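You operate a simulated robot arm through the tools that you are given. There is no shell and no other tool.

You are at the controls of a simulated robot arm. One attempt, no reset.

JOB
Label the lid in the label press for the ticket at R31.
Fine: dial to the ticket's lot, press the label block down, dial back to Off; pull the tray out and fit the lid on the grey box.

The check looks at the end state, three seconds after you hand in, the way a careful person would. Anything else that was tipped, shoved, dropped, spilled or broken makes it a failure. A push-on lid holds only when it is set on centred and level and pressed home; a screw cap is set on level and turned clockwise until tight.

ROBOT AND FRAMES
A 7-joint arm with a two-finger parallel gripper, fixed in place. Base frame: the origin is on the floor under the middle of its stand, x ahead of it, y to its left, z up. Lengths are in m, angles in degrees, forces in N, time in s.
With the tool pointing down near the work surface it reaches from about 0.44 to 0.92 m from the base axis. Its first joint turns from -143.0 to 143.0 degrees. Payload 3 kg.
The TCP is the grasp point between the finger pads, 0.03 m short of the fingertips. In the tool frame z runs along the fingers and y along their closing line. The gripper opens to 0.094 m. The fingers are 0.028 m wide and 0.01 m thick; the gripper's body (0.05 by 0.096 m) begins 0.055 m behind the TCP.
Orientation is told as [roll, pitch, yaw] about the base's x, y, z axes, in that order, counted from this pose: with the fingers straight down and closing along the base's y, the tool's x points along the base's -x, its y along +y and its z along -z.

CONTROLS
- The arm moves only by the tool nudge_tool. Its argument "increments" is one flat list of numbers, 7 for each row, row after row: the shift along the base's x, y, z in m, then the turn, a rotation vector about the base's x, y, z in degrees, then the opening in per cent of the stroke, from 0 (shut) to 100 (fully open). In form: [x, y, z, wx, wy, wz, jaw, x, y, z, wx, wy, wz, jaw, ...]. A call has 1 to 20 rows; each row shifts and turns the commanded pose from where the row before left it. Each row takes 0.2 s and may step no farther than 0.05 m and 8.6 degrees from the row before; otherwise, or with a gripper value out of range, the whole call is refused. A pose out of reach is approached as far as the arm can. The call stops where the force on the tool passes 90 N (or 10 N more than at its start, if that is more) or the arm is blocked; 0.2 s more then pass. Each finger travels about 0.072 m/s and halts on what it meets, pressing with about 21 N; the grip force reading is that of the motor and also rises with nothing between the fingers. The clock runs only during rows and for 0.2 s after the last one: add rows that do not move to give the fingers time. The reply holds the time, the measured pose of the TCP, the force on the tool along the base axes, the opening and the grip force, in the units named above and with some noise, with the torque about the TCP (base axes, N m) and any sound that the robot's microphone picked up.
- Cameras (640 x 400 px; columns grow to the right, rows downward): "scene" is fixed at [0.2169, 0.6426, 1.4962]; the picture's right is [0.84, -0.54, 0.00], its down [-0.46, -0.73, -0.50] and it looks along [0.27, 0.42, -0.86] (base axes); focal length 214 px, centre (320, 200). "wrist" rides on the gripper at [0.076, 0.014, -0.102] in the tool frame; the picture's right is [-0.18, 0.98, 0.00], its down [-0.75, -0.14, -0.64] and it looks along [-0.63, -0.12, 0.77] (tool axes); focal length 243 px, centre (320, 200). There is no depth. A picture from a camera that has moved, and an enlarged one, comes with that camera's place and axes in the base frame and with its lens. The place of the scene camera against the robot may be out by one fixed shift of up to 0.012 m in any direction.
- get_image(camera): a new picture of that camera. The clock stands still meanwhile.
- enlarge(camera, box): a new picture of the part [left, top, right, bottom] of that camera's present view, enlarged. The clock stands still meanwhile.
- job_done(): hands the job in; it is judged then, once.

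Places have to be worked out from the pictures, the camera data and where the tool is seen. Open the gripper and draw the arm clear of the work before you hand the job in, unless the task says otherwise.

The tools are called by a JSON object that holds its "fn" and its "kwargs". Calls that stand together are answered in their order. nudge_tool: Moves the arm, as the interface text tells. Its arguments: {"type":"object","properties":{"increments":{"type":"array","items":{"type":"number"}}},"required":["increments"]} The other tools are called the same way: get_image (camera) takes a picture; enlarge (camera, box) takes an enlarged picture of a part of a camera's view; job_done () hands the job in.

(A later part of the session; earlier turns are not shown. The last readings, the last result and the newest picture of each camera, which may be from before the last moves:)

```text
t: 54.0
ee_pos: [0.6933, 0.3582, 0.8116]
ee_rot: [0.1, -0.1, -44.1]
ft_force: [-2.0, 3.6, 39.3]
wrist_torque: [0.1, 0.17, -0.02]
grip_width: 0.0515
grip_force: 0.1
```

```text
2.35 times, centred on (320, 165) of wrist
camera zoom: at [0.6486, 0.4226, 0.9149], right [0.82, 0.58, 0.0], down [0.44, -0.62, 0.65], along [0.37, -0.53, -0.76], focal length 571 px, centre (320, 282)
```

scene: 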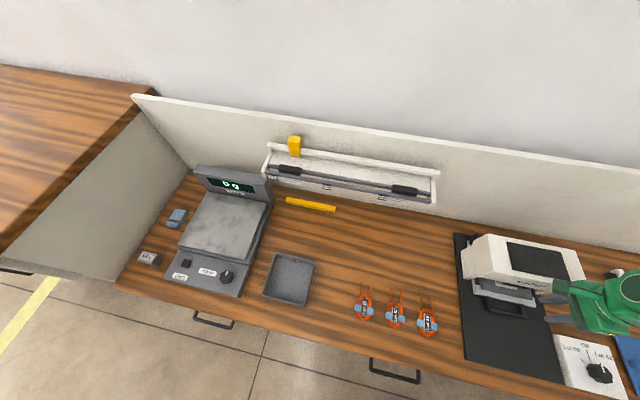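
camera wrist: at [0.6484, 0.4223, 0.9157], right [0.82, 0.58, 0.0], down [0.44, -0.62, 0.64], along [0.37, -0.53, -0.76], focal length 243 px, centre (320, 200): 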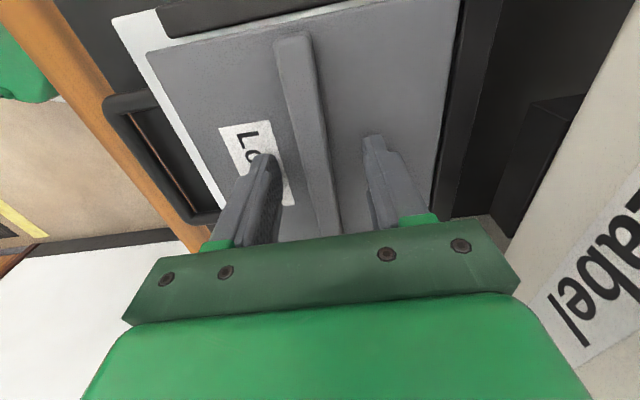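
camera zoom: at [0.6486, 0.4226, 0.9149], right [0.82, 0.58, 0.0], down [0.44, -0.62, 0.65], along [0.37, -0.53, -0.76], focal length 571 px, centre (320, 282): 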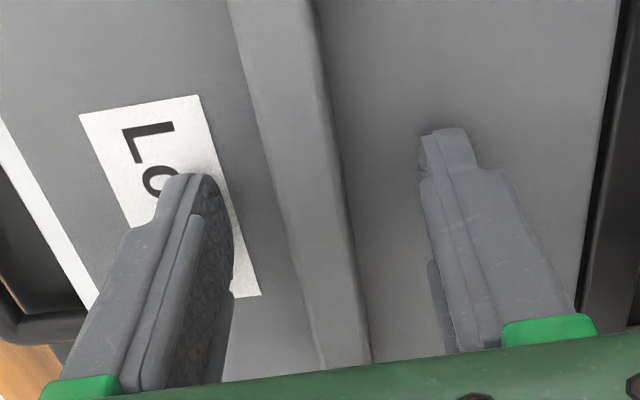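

The tips touched the lid top, so its surface is at z ≈ 0.7815. I'll raise 4 mm and close on the ridge.

{"fn": "nudge_tool", "kwargs": {"increments": [0, 0, 0.005, 0, 0, 0, 55, 0, 0, 0, 0, 0, 0, 55, 0, 0, 0, 0, 0, 0, 20, 0, 0, 0, 0, 0, 0, 5, 0, 0, 0, 0, 0, 0, 5, 0, 0, 0, 0, 0, 0, 5]}}

{"fn": "get_image", "kwargs": {"camera": "wrist"}}

```text
t: 55.4
ee_pos: [0.6941, 0.3573, 0.816]
ee_rot: [-0.1, -0.2, -44.1]
ft_force: [-1.3, -1.6, -0.1]
wrist_torque: [-0.04, 0.09, -0.1]
grip_width: 0.0152
grip_force: 20.9
```

```text
taken
camera wrist: at [0.6481, 0.4219, 0.9179], right [0.82, 0.58, 0.0], down [0.44, -0.62, 0.64], along [0.37, -0.53, -0.76], focal length 243 px, centre (320, 200)
```

wrist: 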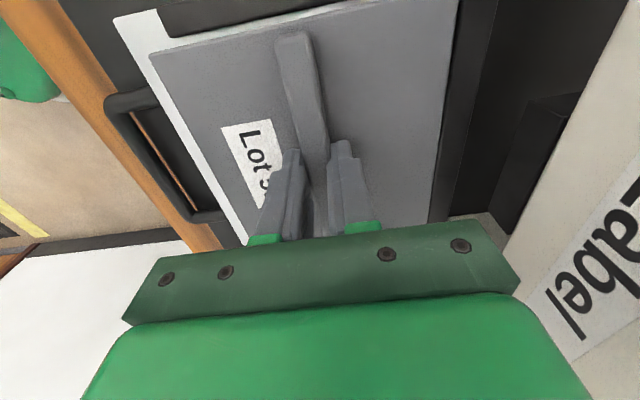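

I have the ridge at 15 mm width. I'll tighten fully and lift slowly 20 mm first.

{"fn": "nudge_tool", "kwargs": {"increments": [0, 0, 0, 0, 0, 0, 0, 0, 0, 0, 0, 0, 0, 0, 0, 0, 0.004, 0, 0, 0, 0, 0, 0, 0.006, 0, 0, 0, 0, 0, 0, 0.01, 0, 0, 0, 0, 0, 0, 0, 0, 0, 0, 0]}}

{"fn": "get_image", "kwargs": {"camera": "wrist"}}

{"fn": "enlarge", "kwargs": {"camera": "scene", "box": [450, 250, 570, 350]}}

```text
t: 56.8
ee_pos: [0.6932, 0.3575, 0.8361]
ee_rot: [-0.2, -0.1, -44.1]
ft_force: [0.4, -0.9, -0.6]
wrist_torque: [-0.05, -0.03, 0.02]
grip_width: 0.0154
grip_force: 21.3
```

```text
taken
camera wrist: at [0.6484, 0.4221, 0.9381], right [0.82, 0.58, 0.0], down [0.44, -0.62, 0.64], along [0.37, -0.53, -0.76], focal length 243 px, centre (320, 200)
```

wrist: 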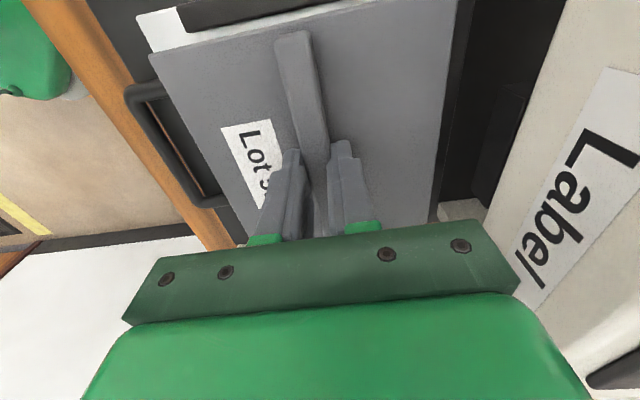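

```text
4.00 times, centred on (510, 300) of scene
camera zoom: at [0.2169, 0.6426, 1.4962], right [0.84, -0.54, 0.0], down [-0.46, -0.73, -0.5], along [0.27, 0.42, -0.86], focal length 858 px, centre (-440, -200)
```

zoom: 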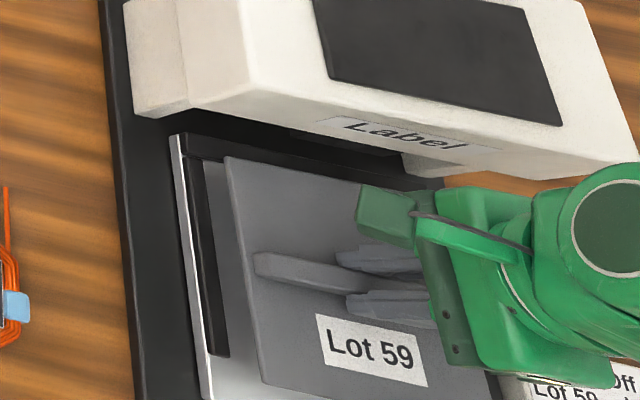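

The lid came up cleanly and level. Before placing it I want to see its underside, in case of keying to the box's peg pairs, so I'll retreat from the press, rise well clear, and tilt the lid toward the scene camera.

{"fn": "nudge_tool", "kwargs": {"increments": [-0.0122, -0.0125, 0.005, 0, 0, 0, 0, -0.0139, -0.0143, 0.01, 0, 0, 0, 0, -0.0105, -0.0108, 0.03, 0, 0, 0, 0, 0, -0.01, 0.035, 0, 0, 0, 0, 0, -0.01, 0.04, 0, 0, 0, 0, 0, -0.01, 0.04, 0, 0, 0, 0, 0, 0, 0.04, 0, 0, 0, 0, 0, 0, 0.04, 0, 0, 0, 0, 0, 0, 0.04, 0, 0, 0, 0, 0, 0, 0, 0, 0, 0, 0]}}

{"fn": "get_image", "kwargs": {"camera": "wrist"}}

{"fn": "get_image", "kwargs": {"camera": "scene"}}

```text
t: 59.0
ee_pos: [0.6578, 0.2895, 1.1144]
ee_rot: [-0.3, -0.1, -44.1]
ft_force: [0.4, 0.6, -0.3]
wrist_torque: [-0.04, 0.01, -0.01]
grip_width: 0.0149
grip_force: 21.1
```

```text
taken
camera wrist: at [0.6127, 0.3541, 1.2181], right [0.82, 0.58, 0.0], down [0.44, -0.62, 0.65], along [0.37, -0.53, -0.76], focal length 243 px, centre (320, 200)
```

wrist: 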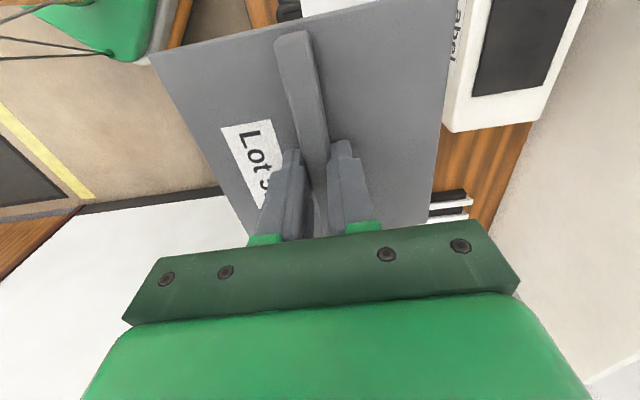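

```text
taken
```

scene: 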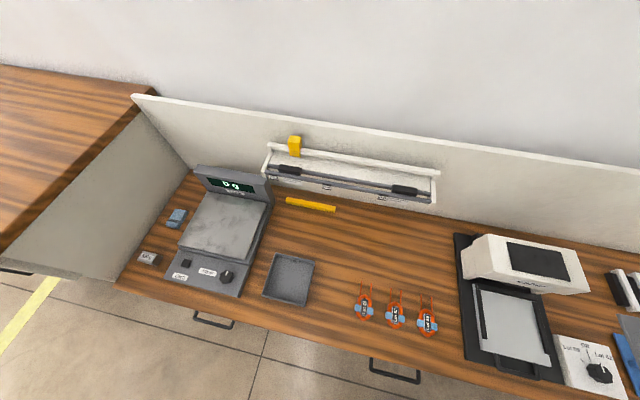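

The lid is outside the scene camera's frame here. I'll move it toward the camera while tilting about the table's v axis.

{"fn": "nudge_tool", "kwargs": {"increments": [-0.0324, 0.0298, 0.007, 5.58, 5.74, 0, 0, -0.0324, 0.0298, 0.007, 5.58, 5.74, 0, 0, -0.0324, 0.0298, 0.007, 5.58, 5.74, 0, 0, -0.0324, 0.0298, 0.007, 5.58, 5.74, 0, 0, -0.0324, 0.0298, 0.007, 5.58, 5.74, 0, 0, 0, 0, 0, 0, 0, 0, 0]}}

{"fn": "get_image", "kwargs": {"camera": "scene"}}

```text
t: 60.4
ee_pos: [0.4949, 0.4395, 1.1497]
ee_rot: [-0.1, 39.9, -44.1]
ft_force: [0.0, 0.3, -0.8]
wrist_torque: [0.01, 0.02, -0.02]
grip_width: 0.0153
grip_force: 21.2
```

```text
taken
```

scene: 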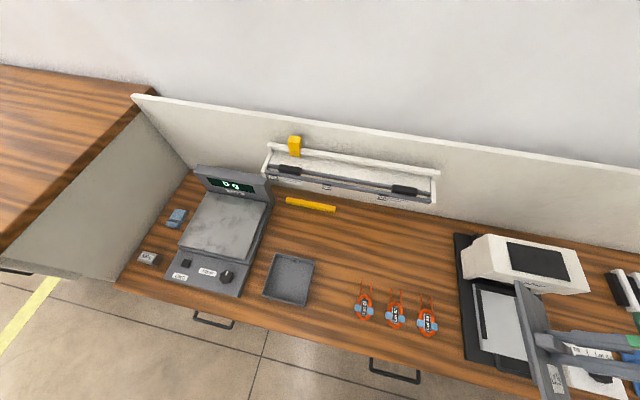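

The lid is now edge-on to the camera. I'll tilt another 32° to expose the underside.

{"fn": "nudge_tool", "kwargs": {"increments": [-0.005, 0.005, 0, 5.58, 5.74, 0, 0, -0.005, 0.005, 0, 5.58, 5.74, 0, 0, -0.005, 0.005, 0, 5.58, 5.74, 0, 0, -0.005, 0.005, 0, 5.58, 5.74, 0, 0, 0, 0, 0, 0, 0, 0, 0]}}

{"fn": "get_image", "kwargs": {"camera": "scene"}}

{"fn": "enlarge", "kwargs": {"camera": "scene", "box": [460, 250, 640, 400]}}

```text
t: 61.6
ee_pos: [0.4745, 0.4592, 1.1498]
ee_rot: [0.0, 71.9, -43.8]
ft_force: [-0.3, 0.1, -1.4]
wrist_torque: [0.01, 0.01, 0.01]
grip_width: 0.0154
grip_force: 21.3
```

```text
taken
```

scene: 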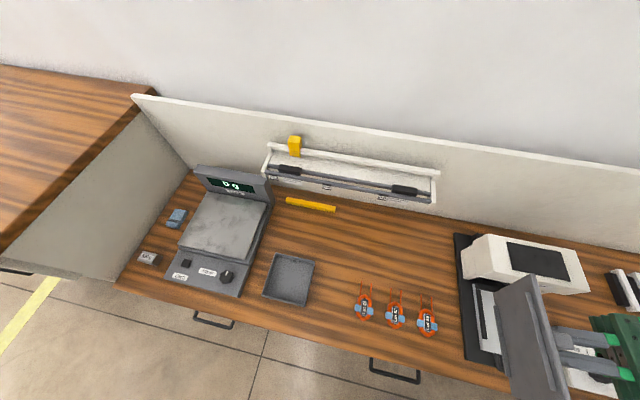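

```text
2.67 times, centred on (550, 325) of scene
camera zoom: at [0.2169, 0.6426, 1.4962], right [0.84, -0.54, 0.0], down [-0.46, -0.73, -0.5], along [0.27, 0.42, -0.86], focal length 572 px, centre (-293, -133)
```

zoom: 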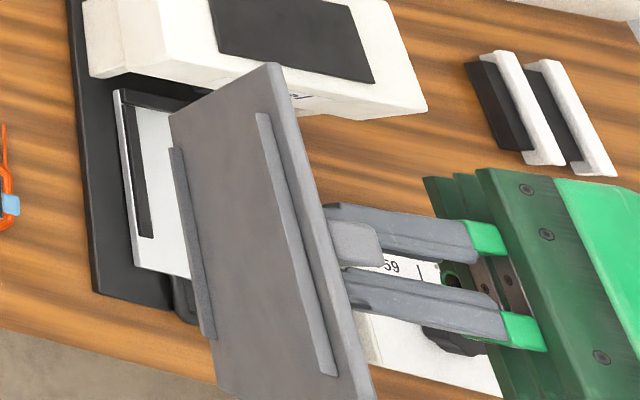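

The underside has two ribs along its ±u edges, running along v, so they fit beside the box's peg-free walls without rotating the lid. I'll zoom to check for any other features.

{"fn": "enlarge", "kwargs": {"camera": "scene", "box": [500, 265, 600, 400]}}

{"fn": "enlarge", "kwargs": {"camera": "scene", "box": [505, 335, 605, 400]}}

```text
2.96 times, centred on (550, 332) of scene
camera zoom: at [0.2169, 0.6426, 1.4962], right [0.84, -0.54, 0.0], down [-0.46, -0.73, -0.5], along [0.27, 0.42, -0.86], focal length 636 px, centre (-362, -193)
```

zoom: 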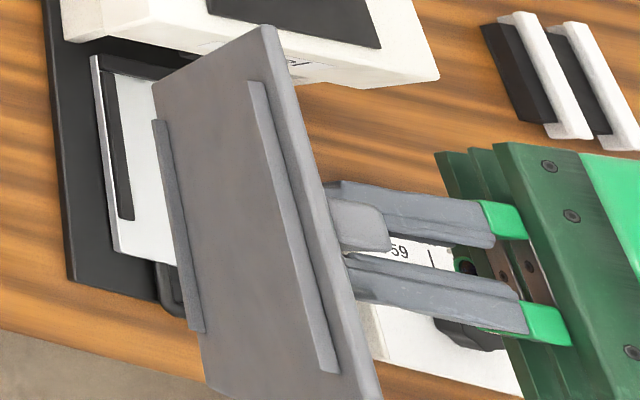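

```text
6.15 times, centred on (555, 368) of scene
camera zoom: at [0.2169, 0.6426, 1.4962], right [0.84, -0.54, 0.0], down [-0.46, -0.73, -0.5], along [0.27, 0.42, -0.86], focal length 1320 px, centre (-1126, -831)
```

zoom: 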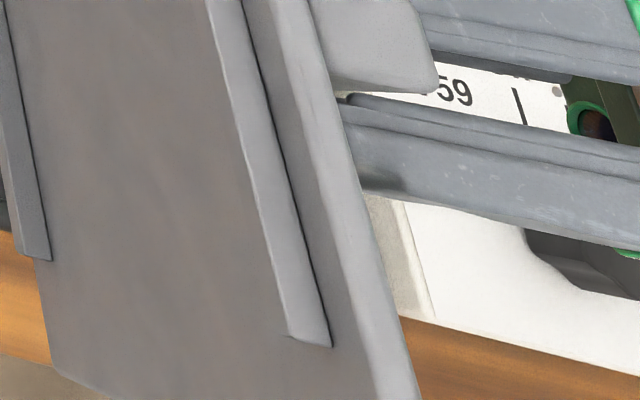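

Only the two ribs, so the lid must be translated, or flipped 180°, onto the box. Now I'll level the lid again and then swing to a position where the wrist camera can see the box past the lid.

{"fn": "nudge_tool", "kwargs": {"increments": [0, 0, 0, -5.58, -5.74, 0, 0, 0, 0, 0, -5.58, -5.74, 0, 0, 0, 0, 0, -5.58, -5.74, 0, 0, 0, 0, 0, -5.58, -5.74, 0, 0, 0, 0, 0, -5.58, -5.74, 0, 0, 0, 0, 0, -5.58, -5.74, 0, 0, 0, 0, 0, -5.58, -5.74, 0, 0, 0, 0, 0, -5.58, -5.74, 0, 0, 0, 0, 0, -5.58, -5.74, 0, 0, 0, 0, 0, 0, 0, 0, 0]}}

{"fn": "nudge_tool", "kwargs": {"increments": [-0.013, 0.005, -0.0118, 0, 0, 8.18, 0, -0.013, 0.005, -0.0118, 0, 0, 8.18, 0, -0.013, 0.005, -0.0118, 0, 0, 8.18, 0, -0.013, 0.005, -0.0118, 0, 0, 8.18, 0, -0.013, 0.005, -0.0118, 0, 0, 8.18, 0, -0.013, 0.005, -0.0118, 0, 0, 8.18, 0, -0.013, 0.005, -0.0118, 0, 0, 8.18, 0, -0.013, 0.005, -0.0118, 0, 0, 8.18, 0, -0.013, 0.005, -0.0118, 0, 0, 8.18, 0, -0.013, 0.005, -0.0118, 0, 0, 8.18, 0, -0.013, 0.005, -0.0118, 0, 0, 8.18, 0, 0, 0, 0, 0, 0, 0, 0]}}

{"fn": "get_image", "kwargs": {"camera": "wrist"}}

{"fn": "get_image", "kwargs": {"camera": "scene"}}

```text
t: 63.8
ee_pos: [0.4751, 0.4595, 1.1499]
ee_rot: [-0.3, -0.3, -44.3]
ft_force: [-0.2, 0.0, -0.6]
wrist_torque: [0.0, 0.01, 0.02]
grip_width: 0.0152
grip_force: 21.4
```

```text
t: 66.4
ee_pos: [0.3324, 0.5137, 1.0191]
ee_rot: [-0.1, -0.2, 45.9]
ft_force: [0.1, -1.2, -1.1]
wrist_torque: [-0.04, 0.01, 0.0]
grip_width: 0.0152
grip_force: 21.2
```

```text
taken
camera wrist: at [0.2681, 0.4702, 1.1232], right [-0.58, 0.82, 0.0], down [0.62, 0.44, 0.64], along [0.53, 0.37, -0.76], focal length 243 px, centre (320, 200)
```

wrist: 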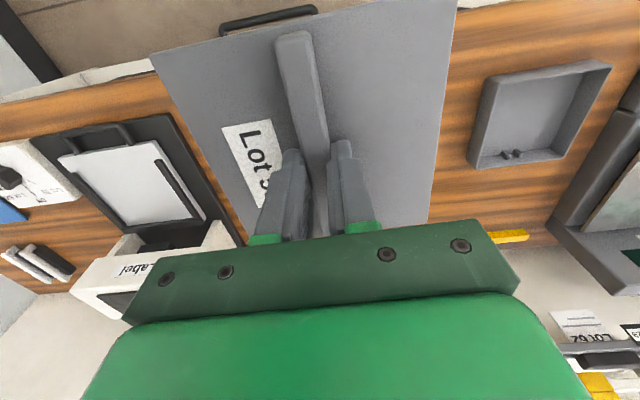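

```text
taken
```

scene: 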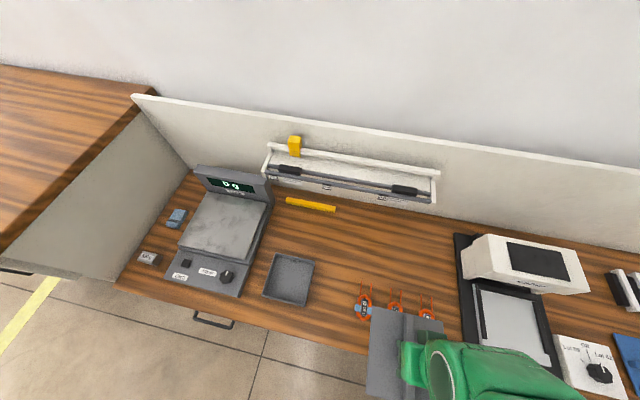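

The box is visible to the right of the lid in the wrist view. I'll enlarge to measure its rim corners.

{"fn": "enlarge", "kwargs": {"camera": "wrist", "box": [450, 45, 630, 180]}}

{"fn": "enlarge", "kwargs": {"camera": "wrist", "box": [140, 0, 470, 240]}}

```text
2.96 times, centred on (540, 112) of wrist
camera zoom: at [0.2681, 0.4702, 1.1232], right [-0.58, 0.82, 0.0], down [0.62, 0.44, 0.64], along [0.53, 0.37, -0.76], focal length 719 px, centre (-332, 459)
```

zoom: 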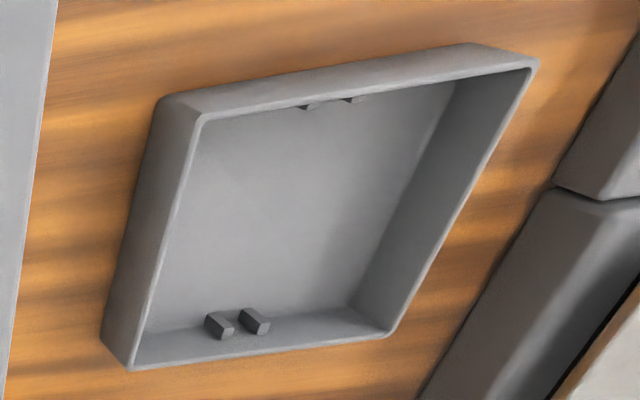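

```text
1.67 times, centred on (305, 120) of wrist
camera zoom: at [0.2681, 0.4702, 1.1232], right [-0.58, 0.82, 0.0], down [0.62, 0.44, 0.64], along [0.53, 0.37, -0.76], focal length 404 px, centre (345, 333)
```

zoom: 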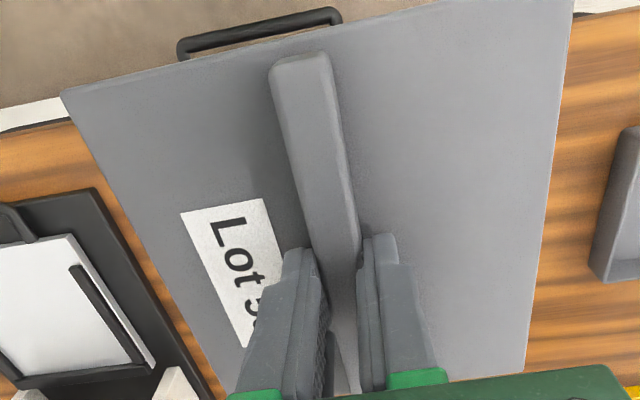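

The rim is visible, but its height matters for the estimate. I'll take a second view from the front side with the tool rotated a further +90° (yaw 136°, the orientation I'll use for placing), keeping the lid high.

{"fn": "nudge_tool", "kwargs": {"increments": [-0.03, 0.00955, -0.002, 0, 0, 8.18, 0, -0.03, 0.00955, -0.002, 0, 0, 8.18, 0, -0.03, 0.00955, -0.002, 0, 0, 8.18, 0, -0.03, 0.00955, -0.002, 0, 0, 8.18, 0, -0.03, 0.00955, -0.002, 0, 0, 8.18, 0, -0.03, 0.00955, -0.002, 0, 0, 8.18, 0, -0.03, 0.00955, -0.002, 0, 0, 8.18, 0, -0.03, 0.00955, -0.002, 0, 0, 8.18, 0, -0.03, 0.00955, -0.002, 0, 0, 8.18, 0, -0.03, 0.00955, -0.002, 0, 0, 8.18, 0, -0.03, 0.00955, -0.002, 0, 0, 8.18, 0, 0, 0, 0, 0, 0, 0, 0]}}

{"fn": "get_image", "kwargs": {"camera": "wrist"}}

{"fn": "get_image", "kwargs": {"camera": "scene"}}

```text
t: 69.0
ee_pos: [0.0154, 0.6204, 1.0025]
ee_rot: [0.7, -1.3, 134.0]
ft_force: [-0.7, 0.9, -0.1]
wrist_torque: [-0.02, 0.02, 0.03]
grip_width: 0.0153
grip_force: 20.9
```

```text
taken
camera wrist: at [0.0599, 0.5552, 1.1037], right [-0.83, -0.55, 0.02], down [-0.41, 0.63, 0.66], along [-0.37, 0.54, -0.75], focal length 243 px, centre (320, 200)
```

wrist: 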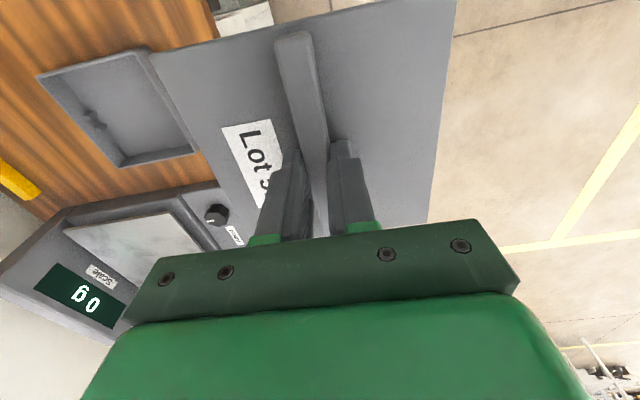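

```text
taken
```

scene: 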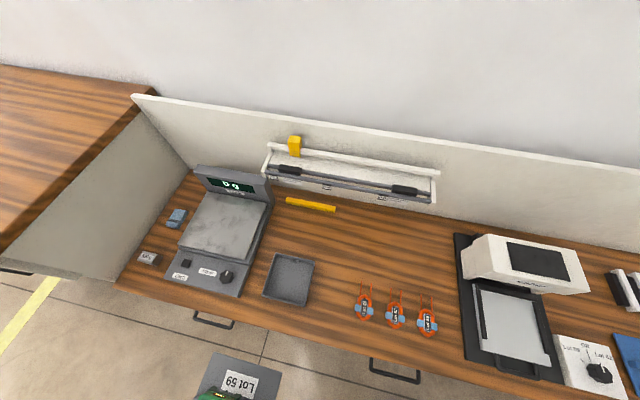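

The arm was still lagging slightly there. I'll wait a moment and re-measure.

{"fn": "nudge_tool", "kwargs": {"increments": [0, 0, 0, 0, 0, 0, 0, 0, 0, 0, 0, 0, 0, 0, 0, 0, 0, 0, 0, 0, 0]}}

{"fn": "enlarge", "kwargs": {"camera": "wrist", "box": [20, 35, 210, 180]}}

```text
t: 69.8
ee_pos: [0.016, 0.6204, 0.998]
ee_rot: [0.6, -1.0, 134.0]
ft_force: [-0.8, -0.1, -1.4]
wrist_torque: [-0.02, -0.01, -0.03]
grip_width: 0.0148
grip_force: 21.2
```

```text
2.76 times, centred on (115, 108) of wrist
camera zoom: at [0.0601, 0.5555, 1.1001], right [-0.83, -0.55, 0.02], down [-0.41, 0.64, 0.65], along [-0.37, 0.54, -0.76], focal length 669 px, centre (886, 455)
```

zoom: 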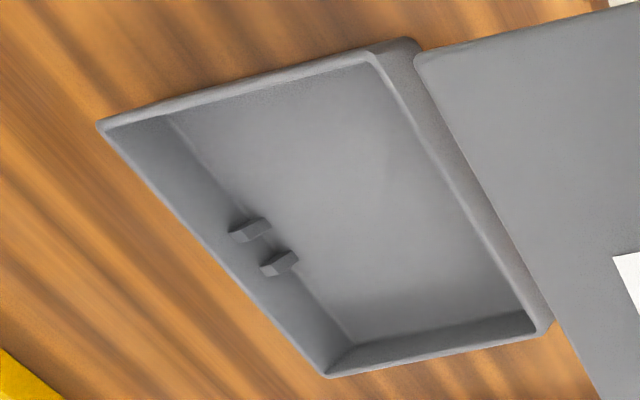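

The two views agree on a rim height of H ≈ 0.781, a box centre of (u −0.4185, v 0.7213), and an outer size of about 0.136 m rotated about −0.8° (axis at −45°). I'll move above the box at z ≈ 0.96 and check whether the arm can hold this orientation there.

{"fn": "nudge_tool", "kwargs": {"increments": [0.03355, 0.0315, -0.006, 0, 0, -0.15, 0, 0.03355, 0.0315, -0.006, 0, 0, -0.15, 0, 0.03355, 0.0315, -0.006, 0, 0, -0.15, 0, 0.03355, 0.0315, -0.006, 0, 0, -0.15, 0, 0.03355, 0.0315, -0.006, 0, 0, -0.15, 0, 0.03355, 0.0315, -0.006, 0, 0, -0.15, 0, 0, 0, 0, 0, 0, 0, 0, 0, 0, 0, 0, 0, 0, 0]}}

{"fn": "get_image", "kwargs": {"camera": "wrist"}}

{"fn": "get_image", "kwargs": {"camera": "scene"}}

```text
t: 71.6
ee_pos: [0.2043, 0.8078, 0.9602]
ee_rot: [-0.1, -0.3, 134.9]
ft_force: [0.2, 0.8, -0.7]
wrist_torque: [0.02, 0.01, 0.0]
grip_width: 0.0151
grip_force: 21.3
```

```text
taken
camera wrist: at [0.2469, 0.7447, 1.0641], right [-0.83, -0.56, 0.0], down [-0.43, 0.63, 0.64], along [-0.36, 0.53, -0.76], focal length 243 px, centre (320, 200)
```

wrist: 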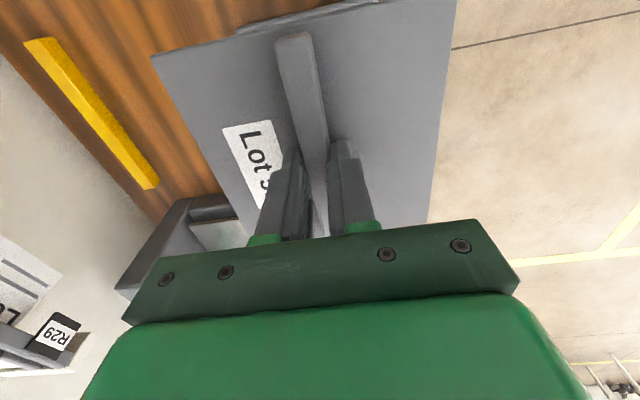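

```text
taken
```

scene: 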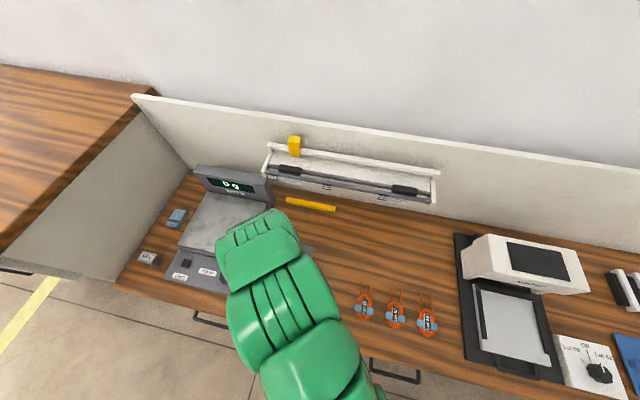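

The arm holds this pose well. A strip of the box is visible just past the lid's near edge, so I'll zoom there.

{"fn": "enlarge", "kwargs": {"camera": "wrist", "box": [140, 0, 470, 110]}}

{"fn": "enlarge", "kwargs": {"camera": "scene", "box": [200, 190, 340, 320]}}

```text
1.94 times, centred on (305, 55) of wrist
camera zoom: at [0.2469, 0.7447, 1.0641], right [-0.83, -0.56, 0.0], down [-0.43, 0.63, 0.64], along [-0.36, 0.53, -0.76], focal length 470 px, centre (349, 481)
```

zoom: 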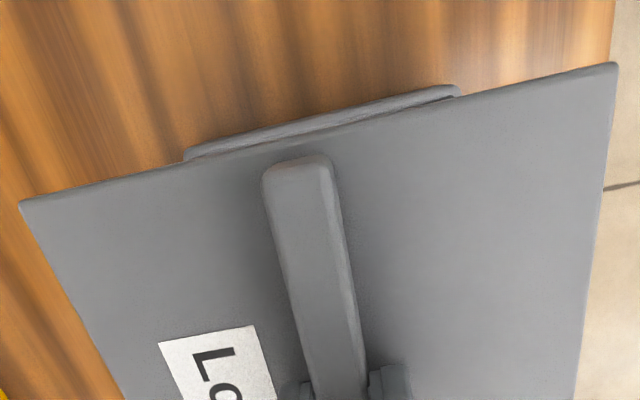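

```text
3.08 times, centred on (270, 255) of scene
camera zoom: at [0.2169, 0.6426, 1.4962], right [0.84, -0.54, 0.0], down [-0.46, -0.73, -0.5], along [0.27, 0.42, -0.86], focal length 660 px, centre (474, 31)
```

zoom: 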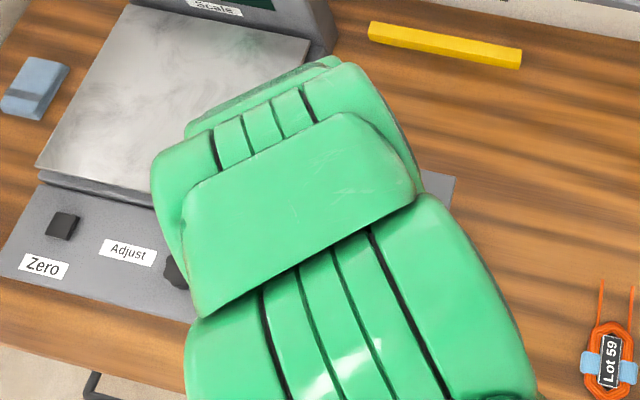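

{"fn": "enlarge", "kwargs": {"camera": "wrist", "box": [215, 0, 305, 45]}}

{"fn": "enlarge", "kwargs": {"camera": "wrist", "box": [305, 0, 395, 45]}}

```text
7.11 times, centred on (260, 22) of wrist
camera zoom: at [0.2469, 0.7447, 1.0641], right [-0.83, -0.56, 0.0], down [-0.43, 0.63, 0.64], along [-0.36, 0.53, -0.76], focal length 1725 px, centre (747, 1462)
```

zoom: 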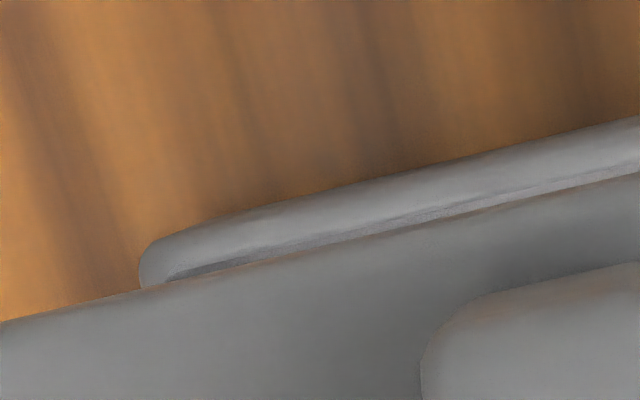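

```text
7.11 times, centred on (350, 22) of wrist
camera zoom: at [0.2469, 0.7447, 1.0641], right [-0.83, -0.56, 0.0], down [-0.43, 0.63, 0.64], along [-0.36, 0.53, -0.76], focal length 1725 px, centre (107, 1462)
```

zoom: 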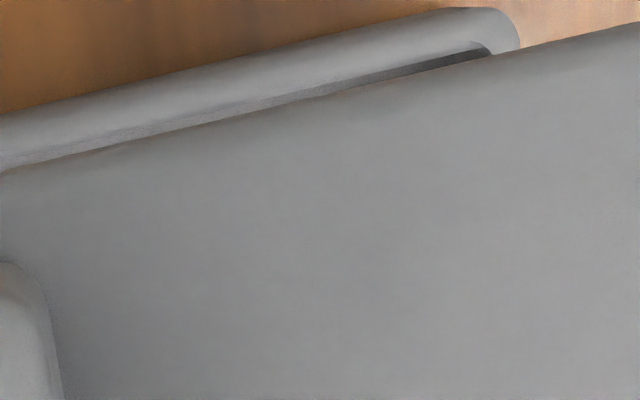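

The lid and box are nearly aligned. Relative to the lid the box is about 3.5 mm further in +v, and the tool has a slight 0.25° tilt to correct. I'll apply both corrections and lower to about 35 mm above contact.

{"fn": "nudge_tool", "kwargs": {"increments": [0.0029, 0.0018, -0.02, -0.25, -0.035, 0.1, 0, 0, 0, -0.03, 0, 0, 0, 0, 0, 0, -0.025, 0, 0, 0, 0, 0, 0, -0.015, 0, 0, 0, 0, 0, 0, 0, 0, 0, 0, 0, 0, 0, 0, 0, 0, 0, 0]}}

{"fn": "get_image", "kwargs": {"camera": "wrist"}}

{"fn": "enlarge", "kwargs": {"camera": "wrist", "box": [140, 0, 470, 110]}}

{"fn": "enlarge", "kwargs": {"camera": "scene", "box": [230, 210, 350, 320]}}

```text
t: 73.0
ee_pos: [0.206, 0.8091, 0.8717]
ee_rot: [0.0, 0.0, 135.0]
ft_force: [0.1, -0.2, -1.0]
wrist_torque: [-0.01, 0.01, -0.01]
grip_width: 0.0153
grip_force: 20.8
```

```text
taken
camera wrist: at [0.2498, 0.7456, 0.9752], right [-0.83, -0.56, 0.0], down [-0.43, 0.63, 0.64], along [-0.36, 0.53, -0.77], focal length 243 px, centre (320, 200)
```

wrist: 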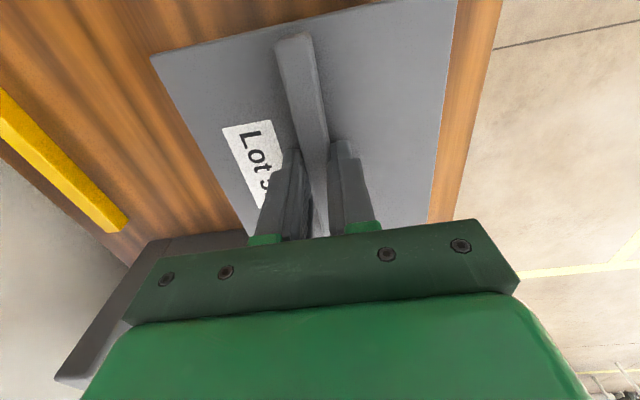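

```text
1.94 times, centred on (305, 55) of wrist
camera zoom: at [0.2498, 0.7456, 0.9752], right [-0.83, -0.56, 0.0], down [-0.43, 0.63, 0.64], along [-0.36, 0.53, -0.77], focal length 470 px, centre (349, 481)
```

zoom: 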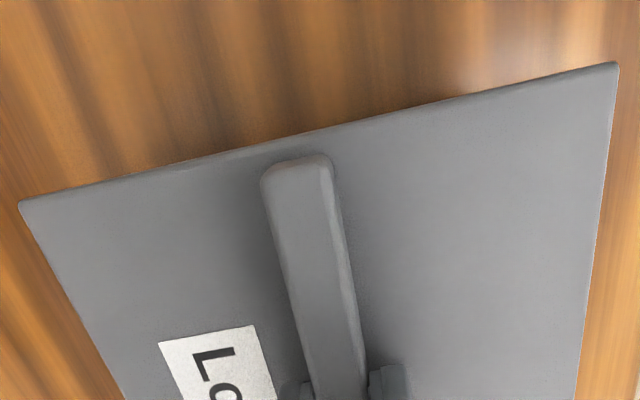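

```text
3.64 times, centred on (290, 265) of scene
camera zoom: at [0.2169, 0.6426, 1.4962], right [0.84, -0.54, 0.0], down [-0.46, -0.73, -0.5], along [0.27, 0.42, -0.86], focal length 780 px, centre (429, -36)
```

zoom: 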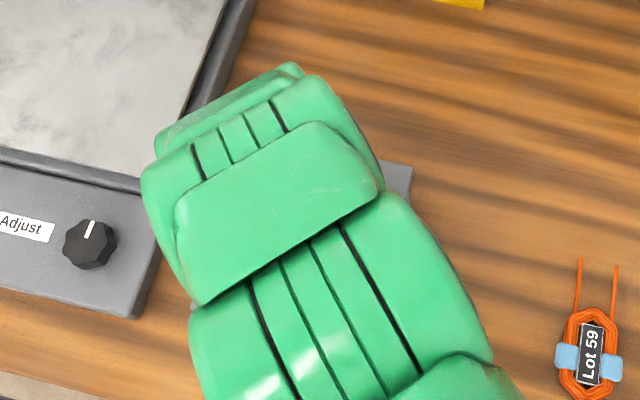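

The tool is level now, and the box is fully hidden under the lid as expected. I'll lower in small steps toward first contact, expected near TCP z ≈ 0.829.

{"fn": "nudge_tool", "kwargs": {"increments": [0, 0, -0.01, 0, 0, 0, 0, 0, 0, -0.01, 0, 0, 0, 0, 0, 0, -0.008, 0, 0, 0, 0, 0, 0, -0.006, 0, 0, 0, 0, 0, 0, 0, 0, 0, 0, 0]}}

{"fn": "get_image", "kwargs": {"camera": "wrist"}}

```text
t: 74.2
ee_pos: [0.2052, 0.81, 0.8385]
ee_rot: [0.0, 0.0, 134.9]
ft_force: [-0.2, 0.0, -0.9]
wrist_torque: [-0.01, 0.0, -0.01]
grip_width: 0.0153
grip_force: 20.9
```

```text
taken
camera wrist: at [0.2496, 0.7461, 0.9414], right [-0.82, -0.57, 0.0], down [-0.43, 0.63, 0.64], along [-0.36, 0.53, -0.77], focal length 243 px, centre (320, 200)
```

wrist: 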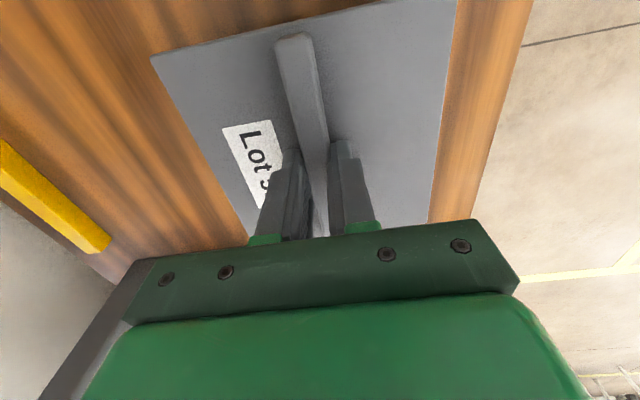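

{"fn": "nudge_tool", "kwargs": {"increments": [0, 0, -0.003, 0, 0, 0, 0, 0, 0, -0.003, 0, 0, 0, 0, 0, 0, -0.002, 0, 0, 0, 0, 0, 0, 0, 0, 0, 0, 0]}}

```text
t: 75.2
ee_pos: [0.207, 0.8102, 0.8289]
ee_rot: [0.0, -0.1, 134.9]
ft_force: [0.1, 0.0, -1.2]
wrist_torque: [-0.01, 0.0, 0.0]
grip_width: 0.0152
grip_force: 21.1
```

No contact yet at z ≈ 0.829. I'll continue in 1.5 mm steps.

{"fn": "nudge_tool", "kwargs": {"increments": [0, 0, -0.0015, 0, 0, 0, 0, 0, 0, -0.0015, 0, 0, 0, 0, 0, 0, 0, 0, 0, 0, 0]}}

```text
t: 76.0
ee_pos: [0.2066, 0.8092, 0.8273]
ee_rot: [-0.1, 0.0, 135.0]
ft_force: [-0.5, 0.5, -1.1]
wrist_torque: [0.03, 0.01, 0.01]
grip_width: 0.0153
grip_force: 20.9
```

{"fn": "nudge_tool", "kwargs": {"increments": [0, 0, -0.0015, 0, 0, 0, 0, 0, 0, -0.0015, 0, 0, 0, 0, 0, 0, 0, 0, 0, 0, 0]}}

{"fn": "get_image", "kwargs": {"camera": "wrist"}}

```text
t: 76.8
ee_pos: [0.2072, 0.8091, 0.8242]
ee_rot: [0.0, 0.0, 135.0]
ft_force: [-0.1, 0.1, -0.4]
wrist_torque: [0.01, 0.01, 0.01]
grip_width: 0.0149
grip_force: 21.1
```

```text
taken
camera wrist: at [0.2499, 0.7461, 0.9277], right [-0.83, -0.56, 0.0], down [-0.43, 0.63, 0.64], along [-0.36, 0.53, -0.77], focal length 243 px, centre (320, 200)
```

wrist: 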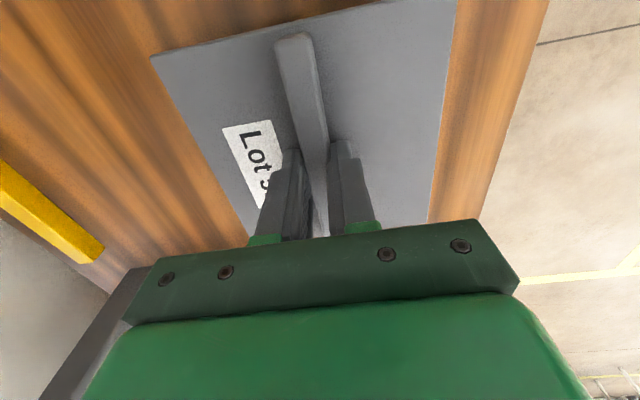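

{"fn": "nudge_tool", "kwargs": {"increments": [0, 0, -0.0015, 0, 0, 0, 0, 0, 0, -0.0015, 0, 0, 0, 0, 0, 0, 0, 0, 0, 0, 0]}}

```text
t: 77.6
ee_pos: [0.2072, 0.8089, 0.8198]
ee_rot: [0.0, 0.0, 135.0]
ft_force: [0.4, 0.1, -1.3]
wrist_torque: [0.03, -0.02, -0.01]
grip_width: 0.0152
grip_force: 21.1
```

{"fn": "nudge_tool", "kwargs": {"increments": [0, 0, -0.0015, 0, 0, 0, 0, 0, 0, -0.0015, 0, 0, 0, 0, 0, 0, 0, 0, 0, 0, 0]}}

{"fn": "get_image", "kwargs": {"camera": "wrist"}}

{"fn": "enlarge", "kwargs": {"camera": "scene", "box": [250, 230, 350, 320]}}

```text
t: 78.4
ee_pos: [0.2069, 0.8089, 0.8166]
ee_rot: [0.0, 0.0, 135.1]
ft_force: [-0.9, -0.3, 0.2]
wrist_torque: [-0.01, 0.0, -0.02]
grip_width: 0.0152
grip_force: 20.7
```

```text
taken
camera wrist: at [0.2499, 0.7462, 0.9218], right [-0.82, -0.57, 0.0], down [-0.43, 0.63, 0.64], along [-0.36, 0.53, -0.77], focal length 243 px, centre (320, 200)
```

wrist: 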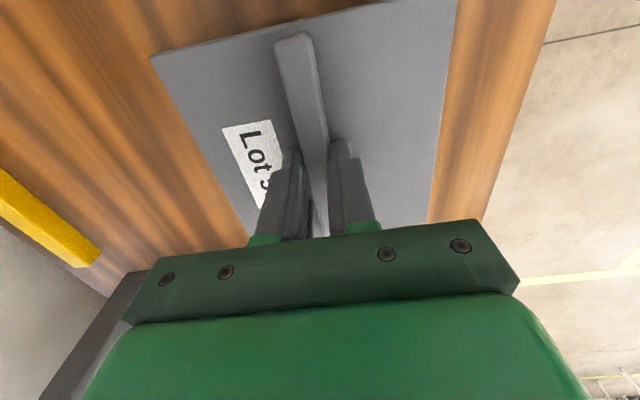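

```text
4.44 times, centred on (300, 275) of scene
camera zoom: at [0.2169, 0.6426, 1.4962], right [0.84, -0.54, 0.0], down [-0.46, -0.73, -0.5], along [0.27, 0.42, -0.86], focal length 953 px, centre (409, -133)
```

zoom: 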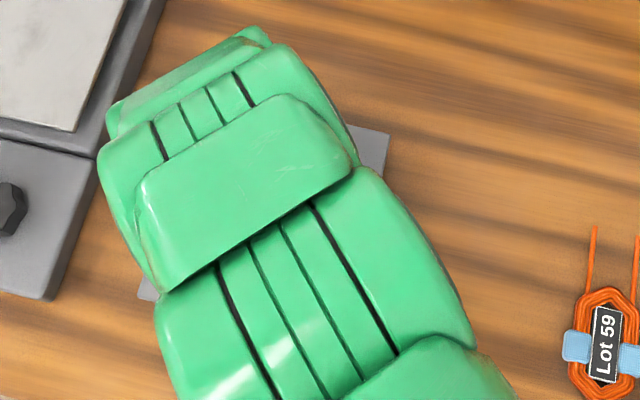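

Still free: force is about 0 at TCP ≈ 0.818. I'll keep lowering in 1.5 mm steps.

{"fn": "nudge_tool", "kwargs": {"increments": [0, 0, -0.0015, 0, 0, 0, 0, 0, 0, -0.0015, 0, 0, 0, 0, 0, 0, 0, 0, 0, 0, 0]}}

```text
t: 79.2
ee_pos: [0.2063, 0.8099, 0.8142]
ee_rot: [0.0, -0.1, 135.0]
ft_force: [0.5, -1.2, 4.7]
wrist_torque: [0.23, 0.27, 0.05]
grip_width: 0.0154
grip_force: 20.9
```

First contact: about 5 N with a torque indicating the −u side. I'll press a little further in small steps to see whether it seats evenly.

{"fn": "nudge_tool", "kwargs": {"increments": [0, 0, -0.001, 0, 0, 0, 0, 0, 0, 0, 0, 0, 0, 0]}}

{"fn": "get_image", "kwargs": {"camera": "wrist"}}

```text
t: 79.8
ee_pos: [0.2067, 0.8099, 0.8139]
ee_rot: [-0.1, 0.0, 135.0]
ft_force: [-0.1, -0.4, 14.8]
wrist_torque: [0.01, 0.04, 0.05]
grip_width: 0.0153
grip_force: 21.3
```

```text
taken
camera wrist: at [0.2498, 0.7461, 0.918], right [-0.83, -0.56, 0.0], down [-0.43, 0.63, 0.64], along [-0.36, 0.53, -0.77], focal length 243 px, centre (320, 200)
```

wrist: 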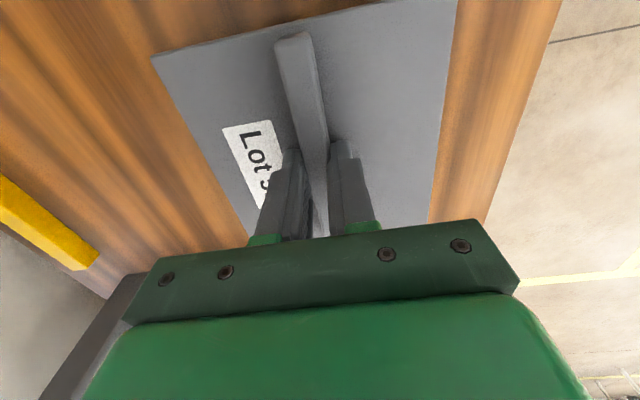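

Now 15 N with no torque, so it's evenly supported on both sides. I'll press home gradually and watch depth and force.

{"fn": "nudge_tool", "kwargs": {"increments": [0, 0, -0.001, 0, 0, 0, 0, 0, 0, -0.001, 0, 0, 0, 0, 0, 0, 0, 0, 0, 0, 0]}}

```text
t: 80.6
ee_pos: [0.2068, 0.8094, 0.8132]
ee_rot: [0.0, 0.0, 135.1]
ft_force: [2.0, 3.1, 15.8]
wrist_torque: [0.09, -0.06, 0.02]
grip_width: 0.0153
grip_force: 20.8
```

{"fn": "nudge_tool", "kwargs": {"increments": [0, 0, -0.001, 0, 0, 0, 0, 0, 0, -0.001, 0, 0, 0, 0, 0, 0, 0, 0, 0, 0, 0]}}

{"fn": "get_image", "kwargs": {"camera": "wrist"}}

```text
t: 81.4
ee_pos: [0.2058, 0.8104, 0.8119]
ee_rot: [-0.3, -0.1, 135.1]
ft_force: [0.1, -6.5, 43.4]
wrist_torque: [-0.34, -0.01, 0.0]
grip_width: 0.0151
grip_force: 21.1
```

```text
taken
camera wrist: at [0.2496, 0.7461, 0.915], right [-0.82, -0.57, 0.0], down [-0.43, 0.63, 0.64], along [-0.36, 0.53, -0.77], focal length 243 px, centre (320, 200)
```

wrist: 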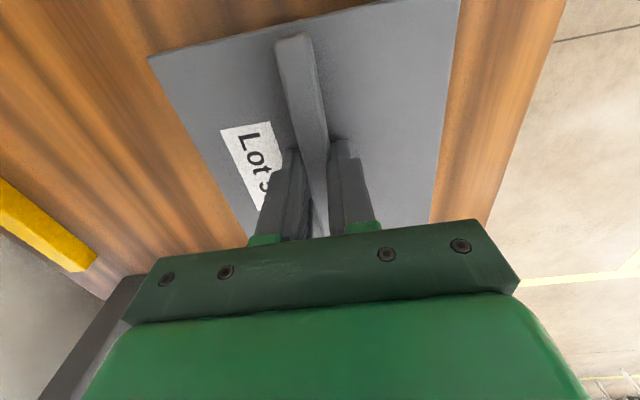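

The fingertips have slid down onto the lid plate, now 43 N, with the lid top at ≈0.783. I'll press a bit harder to be sure it is home.

{"fn": "nudge_tool", "kwargs": {"increments": [0, 0, -0.001, 0, 0, 0, 0, 0, 0, -0.0005, 0, 0, 0, 0, 0, 0, 0, 0, 0, 0, 0]}}

```text
t: 82.2
ee_pos: [0.2072, 0.8103, 0.8107]
ee_rot: [-0.4, -0.1, 135.0]
ft_force: [-1.7, -5.8, 84.6]
wrist_torque: [-0.56, -0.01, 0.06]
grip_width: 0.0152
grip_force: 20.6
```

85 N and rigid, with no further travel. I'll ease off, open the fingers and lift away to inspect.

{"fn": "nudge_tool", "kwargs": {"increments": [0, 0, 0.002, 0, 0, 0, 0, 0, 0, 0.001, 0, 0, 0, 0, 0, 0, 0, 0, 0, 0, 30, 0, 0, 0, 0, 0, 0, 45, 0, 0, 0, 0, 0, 0, 45, 0, 0, 0.01, 0, 0, 0, 45, 0, 0, 0.03, 0, 0, 0, 45, 0, 0, 0.04, 0, 0, 0, 45, 0, 0, 0.04, 0, 0, 0, 45, 0, 0, 0, 0, 0, 0, 45]}}

{"fn": "get_image", "kwargs": {"camera": "wrist"}}

{"fn": "get_image", "kwargs": {"camera": "scene"}}

```text
t: 84.4
ee_pos: [0.2061, 0.8095, 0.9313]
ee_rot: [0.0, 0.1, 135.1]
ft_force: [0.1, 0.5, -0.5]
wrist_torque: [0.0, -0.01, -0.02]
grip_width: 0.0422
grip_force: 0.1
```

```text
taken
camera wrist: at [0.2491, 0.746, 1.0349], right [-0.82, -0.57, 0.0], down [-0.43, 0.63, 0.64], along [-0.36, 0.53, -0.77], focal length 243 px, centre (320, 200)
```

wrist: 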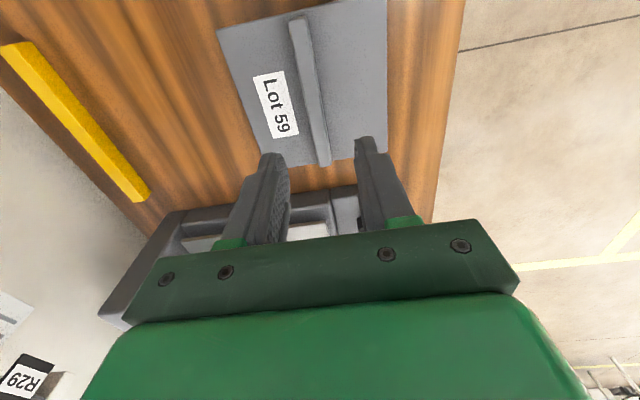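

```text
taken
```

scene: 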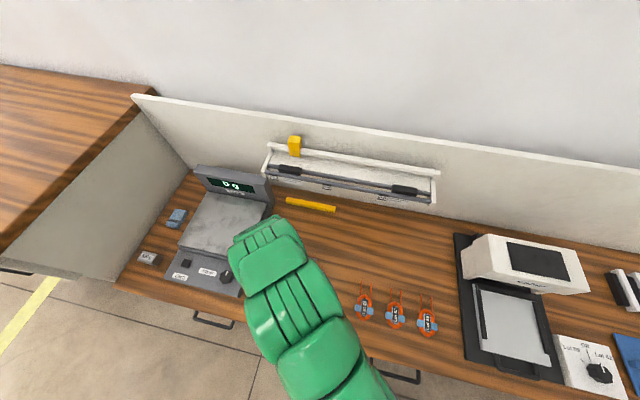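

I'll swing the arm to +u out of the scene camera's line of sight and inspect the seating.

{"fn": "nudge_tool", "kwargs": {"increments": [0.027, -0.026, 0.012, 0, 0, -5, 45, 0.027, -0.026, 0.012, 0, 0, -5, 45, 0.027, -0.026, 0.012, 0, 0, -5, 45, 0.027, -0.026, 0.012, 0, 0, -5, 45, 0.027, -0.026, 0.012, 0, 0, -5, 45, 0.027, -0.026, 0.012, 0, 0, -5, 45, 0.027, -0.026, 0.012, 0, 0, -5, 45, 0.027, -0.026, 0.012, 0, 0, -5, 45, 0.027, -0.026, 0, 0, 0, -5, 45, 0, 0, 0, 0, 0, 0, 45]}}

{"fn": "enlarge", "kwargs": {"camera": "scene", "box": [240, 235, 340, 320]}}

{"fn": "get_image", "kwargs": {"camera": "wrist"}}

```text
t: 86.6
ee_pos: [0.4487, 0.575, 1.0267]
ee_rot: [0.0, 0.0, 90.1]
ft_force: [-0.4, 0.0, 0.2]
wrist_torque: [0.04, -0.03, -0.01]
grip_width: 0.0423
grip_force: 0.0
```

```text
4.71 times, centred on (290, 278) of scene
camera zoom: at [0.2169, 0.6426, 1.4962], right [0.84, -0.54, 0.0], down [-0.46, -0.73, -0.5], along [0.27, 0.42, -0.86], focal length 1009 px, centre (461, -165)
```

zoom: 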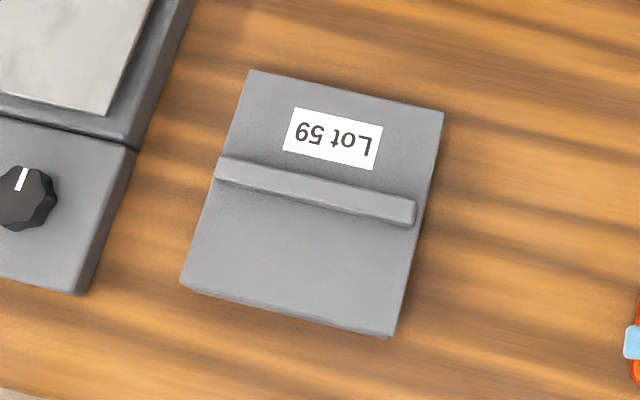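

```text
taken
camera wrist: at [0.4343, 0.4999, 1.1307], right [-0.98, 0.18, 0.0], down [0.14, 0.75, 0.64], along [0.12, 0.63, -0.77], focal length 243 px, centre (320, 200)
```

wrist: 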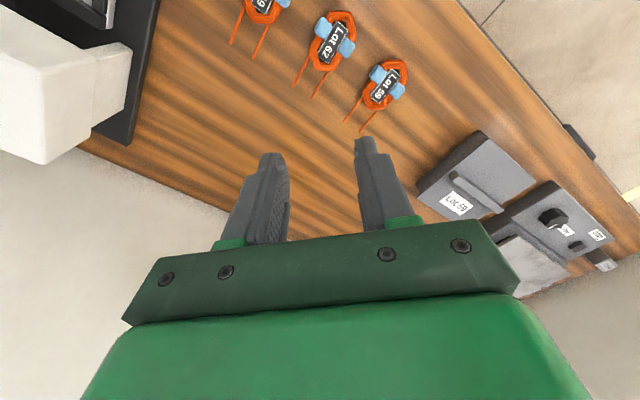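

{"fn": "enlarge", "kwargs": {"camera": "wrist", "box": [400, 115, 560, 230]}}

{"fn": "enlarge", "kwargs": {"camera": "scene", "box": [265, 285, 315, 315]}}

```text
3.48 times, centred on (480, 172) of wrist
camera zoom: at [0.4343, 0.4999, 1.1307], right [-0.98, 0.18, 0.0], down [0.14, 0.75, 0.64], along [0.12, 0.63, -0.77], focal length 844 px, centre (-236, 296)
```

zoom: 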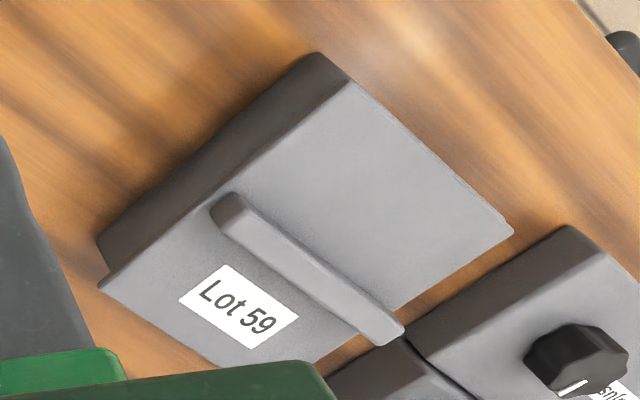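

```text
12.80 times, centred on (290, 300) of scene
camera zoom: at [0.2169, 0.6426, 1.4962], right [0.84, -0.54, 0.0], down [-0.46, -0.73, -0.5], along [0.27, 0.42, -0.86], focal length 2745 px, centre (704, -1080)
```

zoom: 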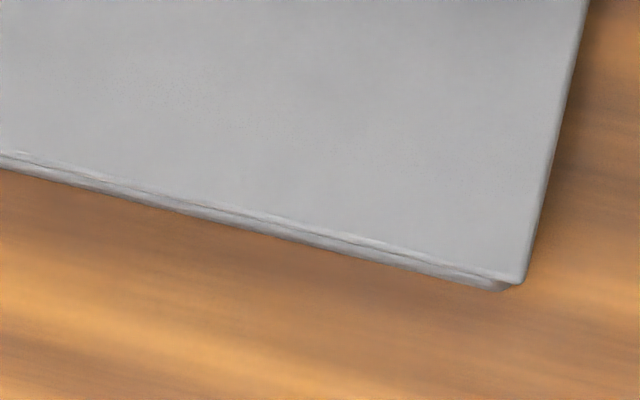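

The lid is on and looks level, but it seems a few millimetres too far in +v relative to the box. I'll get a close low-angle look from the front/right side to judge the centring and seating.

{"fn": "nudge_tool", "kwargs": {"increments": [-0.0311, 0.0078, -0.01, 0, 0, 7, 100, -0.0311, 0.0078, -0.01, 0, 0, 7, 100, -0.0311, 0.0078, -0.01, 0, 0, 7, 100, -0.0311, 0.0078, -0.01, 0, 0, 7, 100, -0.0311, 0.0078, -0.01, 0, 0, 7, 100, 0, 0, -0.0075, 6.8, 3.17, 0, 100, 0, 0, -0.0075, 6.8, 3.17, 0, 100, 0, 0, -0.0075, 6.8, 3.17, 0, 100, 0, 0, -0.0075, 6.8, 3.17, 0, 100, 0, 0, -0.0075, 6.8, 3.17, 0, 100, 0, 0, -0.0075, 6.8, 3.17, 0, 100, 0, 0, 0, 0, 0, 0, 100]}}

{"fn": "get_image", "kwargs": {"camera": "wrist"}}

{"fn": "enlarge", "kwargs": {"camera": "wrist", "box": [230, 40, 410, 160]}}

```text
t: 89.2
ee_pos: [0.2942, 0.6151, 0.9315]
ee_rot: [-9.9, -44.2, 129.0]
ft_force: [0.5, -0.1, 0.2]
wrist_torque: [-0.02, 0.01, 0.0]
grip_width: 0.0941
grip_force: 0.0
```

```text
taken
camera wrist: at [0.3462, 0.4993, 0.9507], right [-0.91, -0.42, 0.01], down [-0.03, 0.08, 1.0], along [-0.41, 0.91, -0.09], focal length 243 px, centre (320, 200)
```

wrist: 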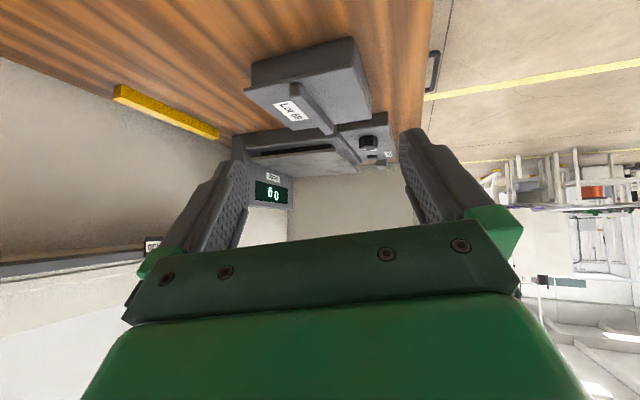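

```text
3.33 times, centred on (320, 100) of wrist
camera zoom: at [0.3462, 0.4993, 0.9507], right [-0.91, -0.42, 0.01], down [-0.03, 0.08, 1.0], along [-0.41, 0.91, -0.09], focal length 809 px, centre (320, 533)
```

zoom: 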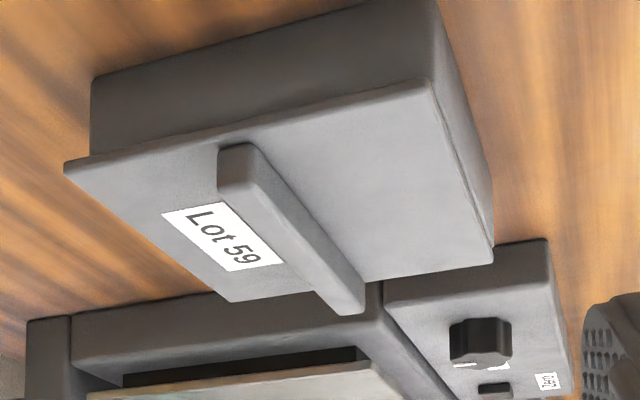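

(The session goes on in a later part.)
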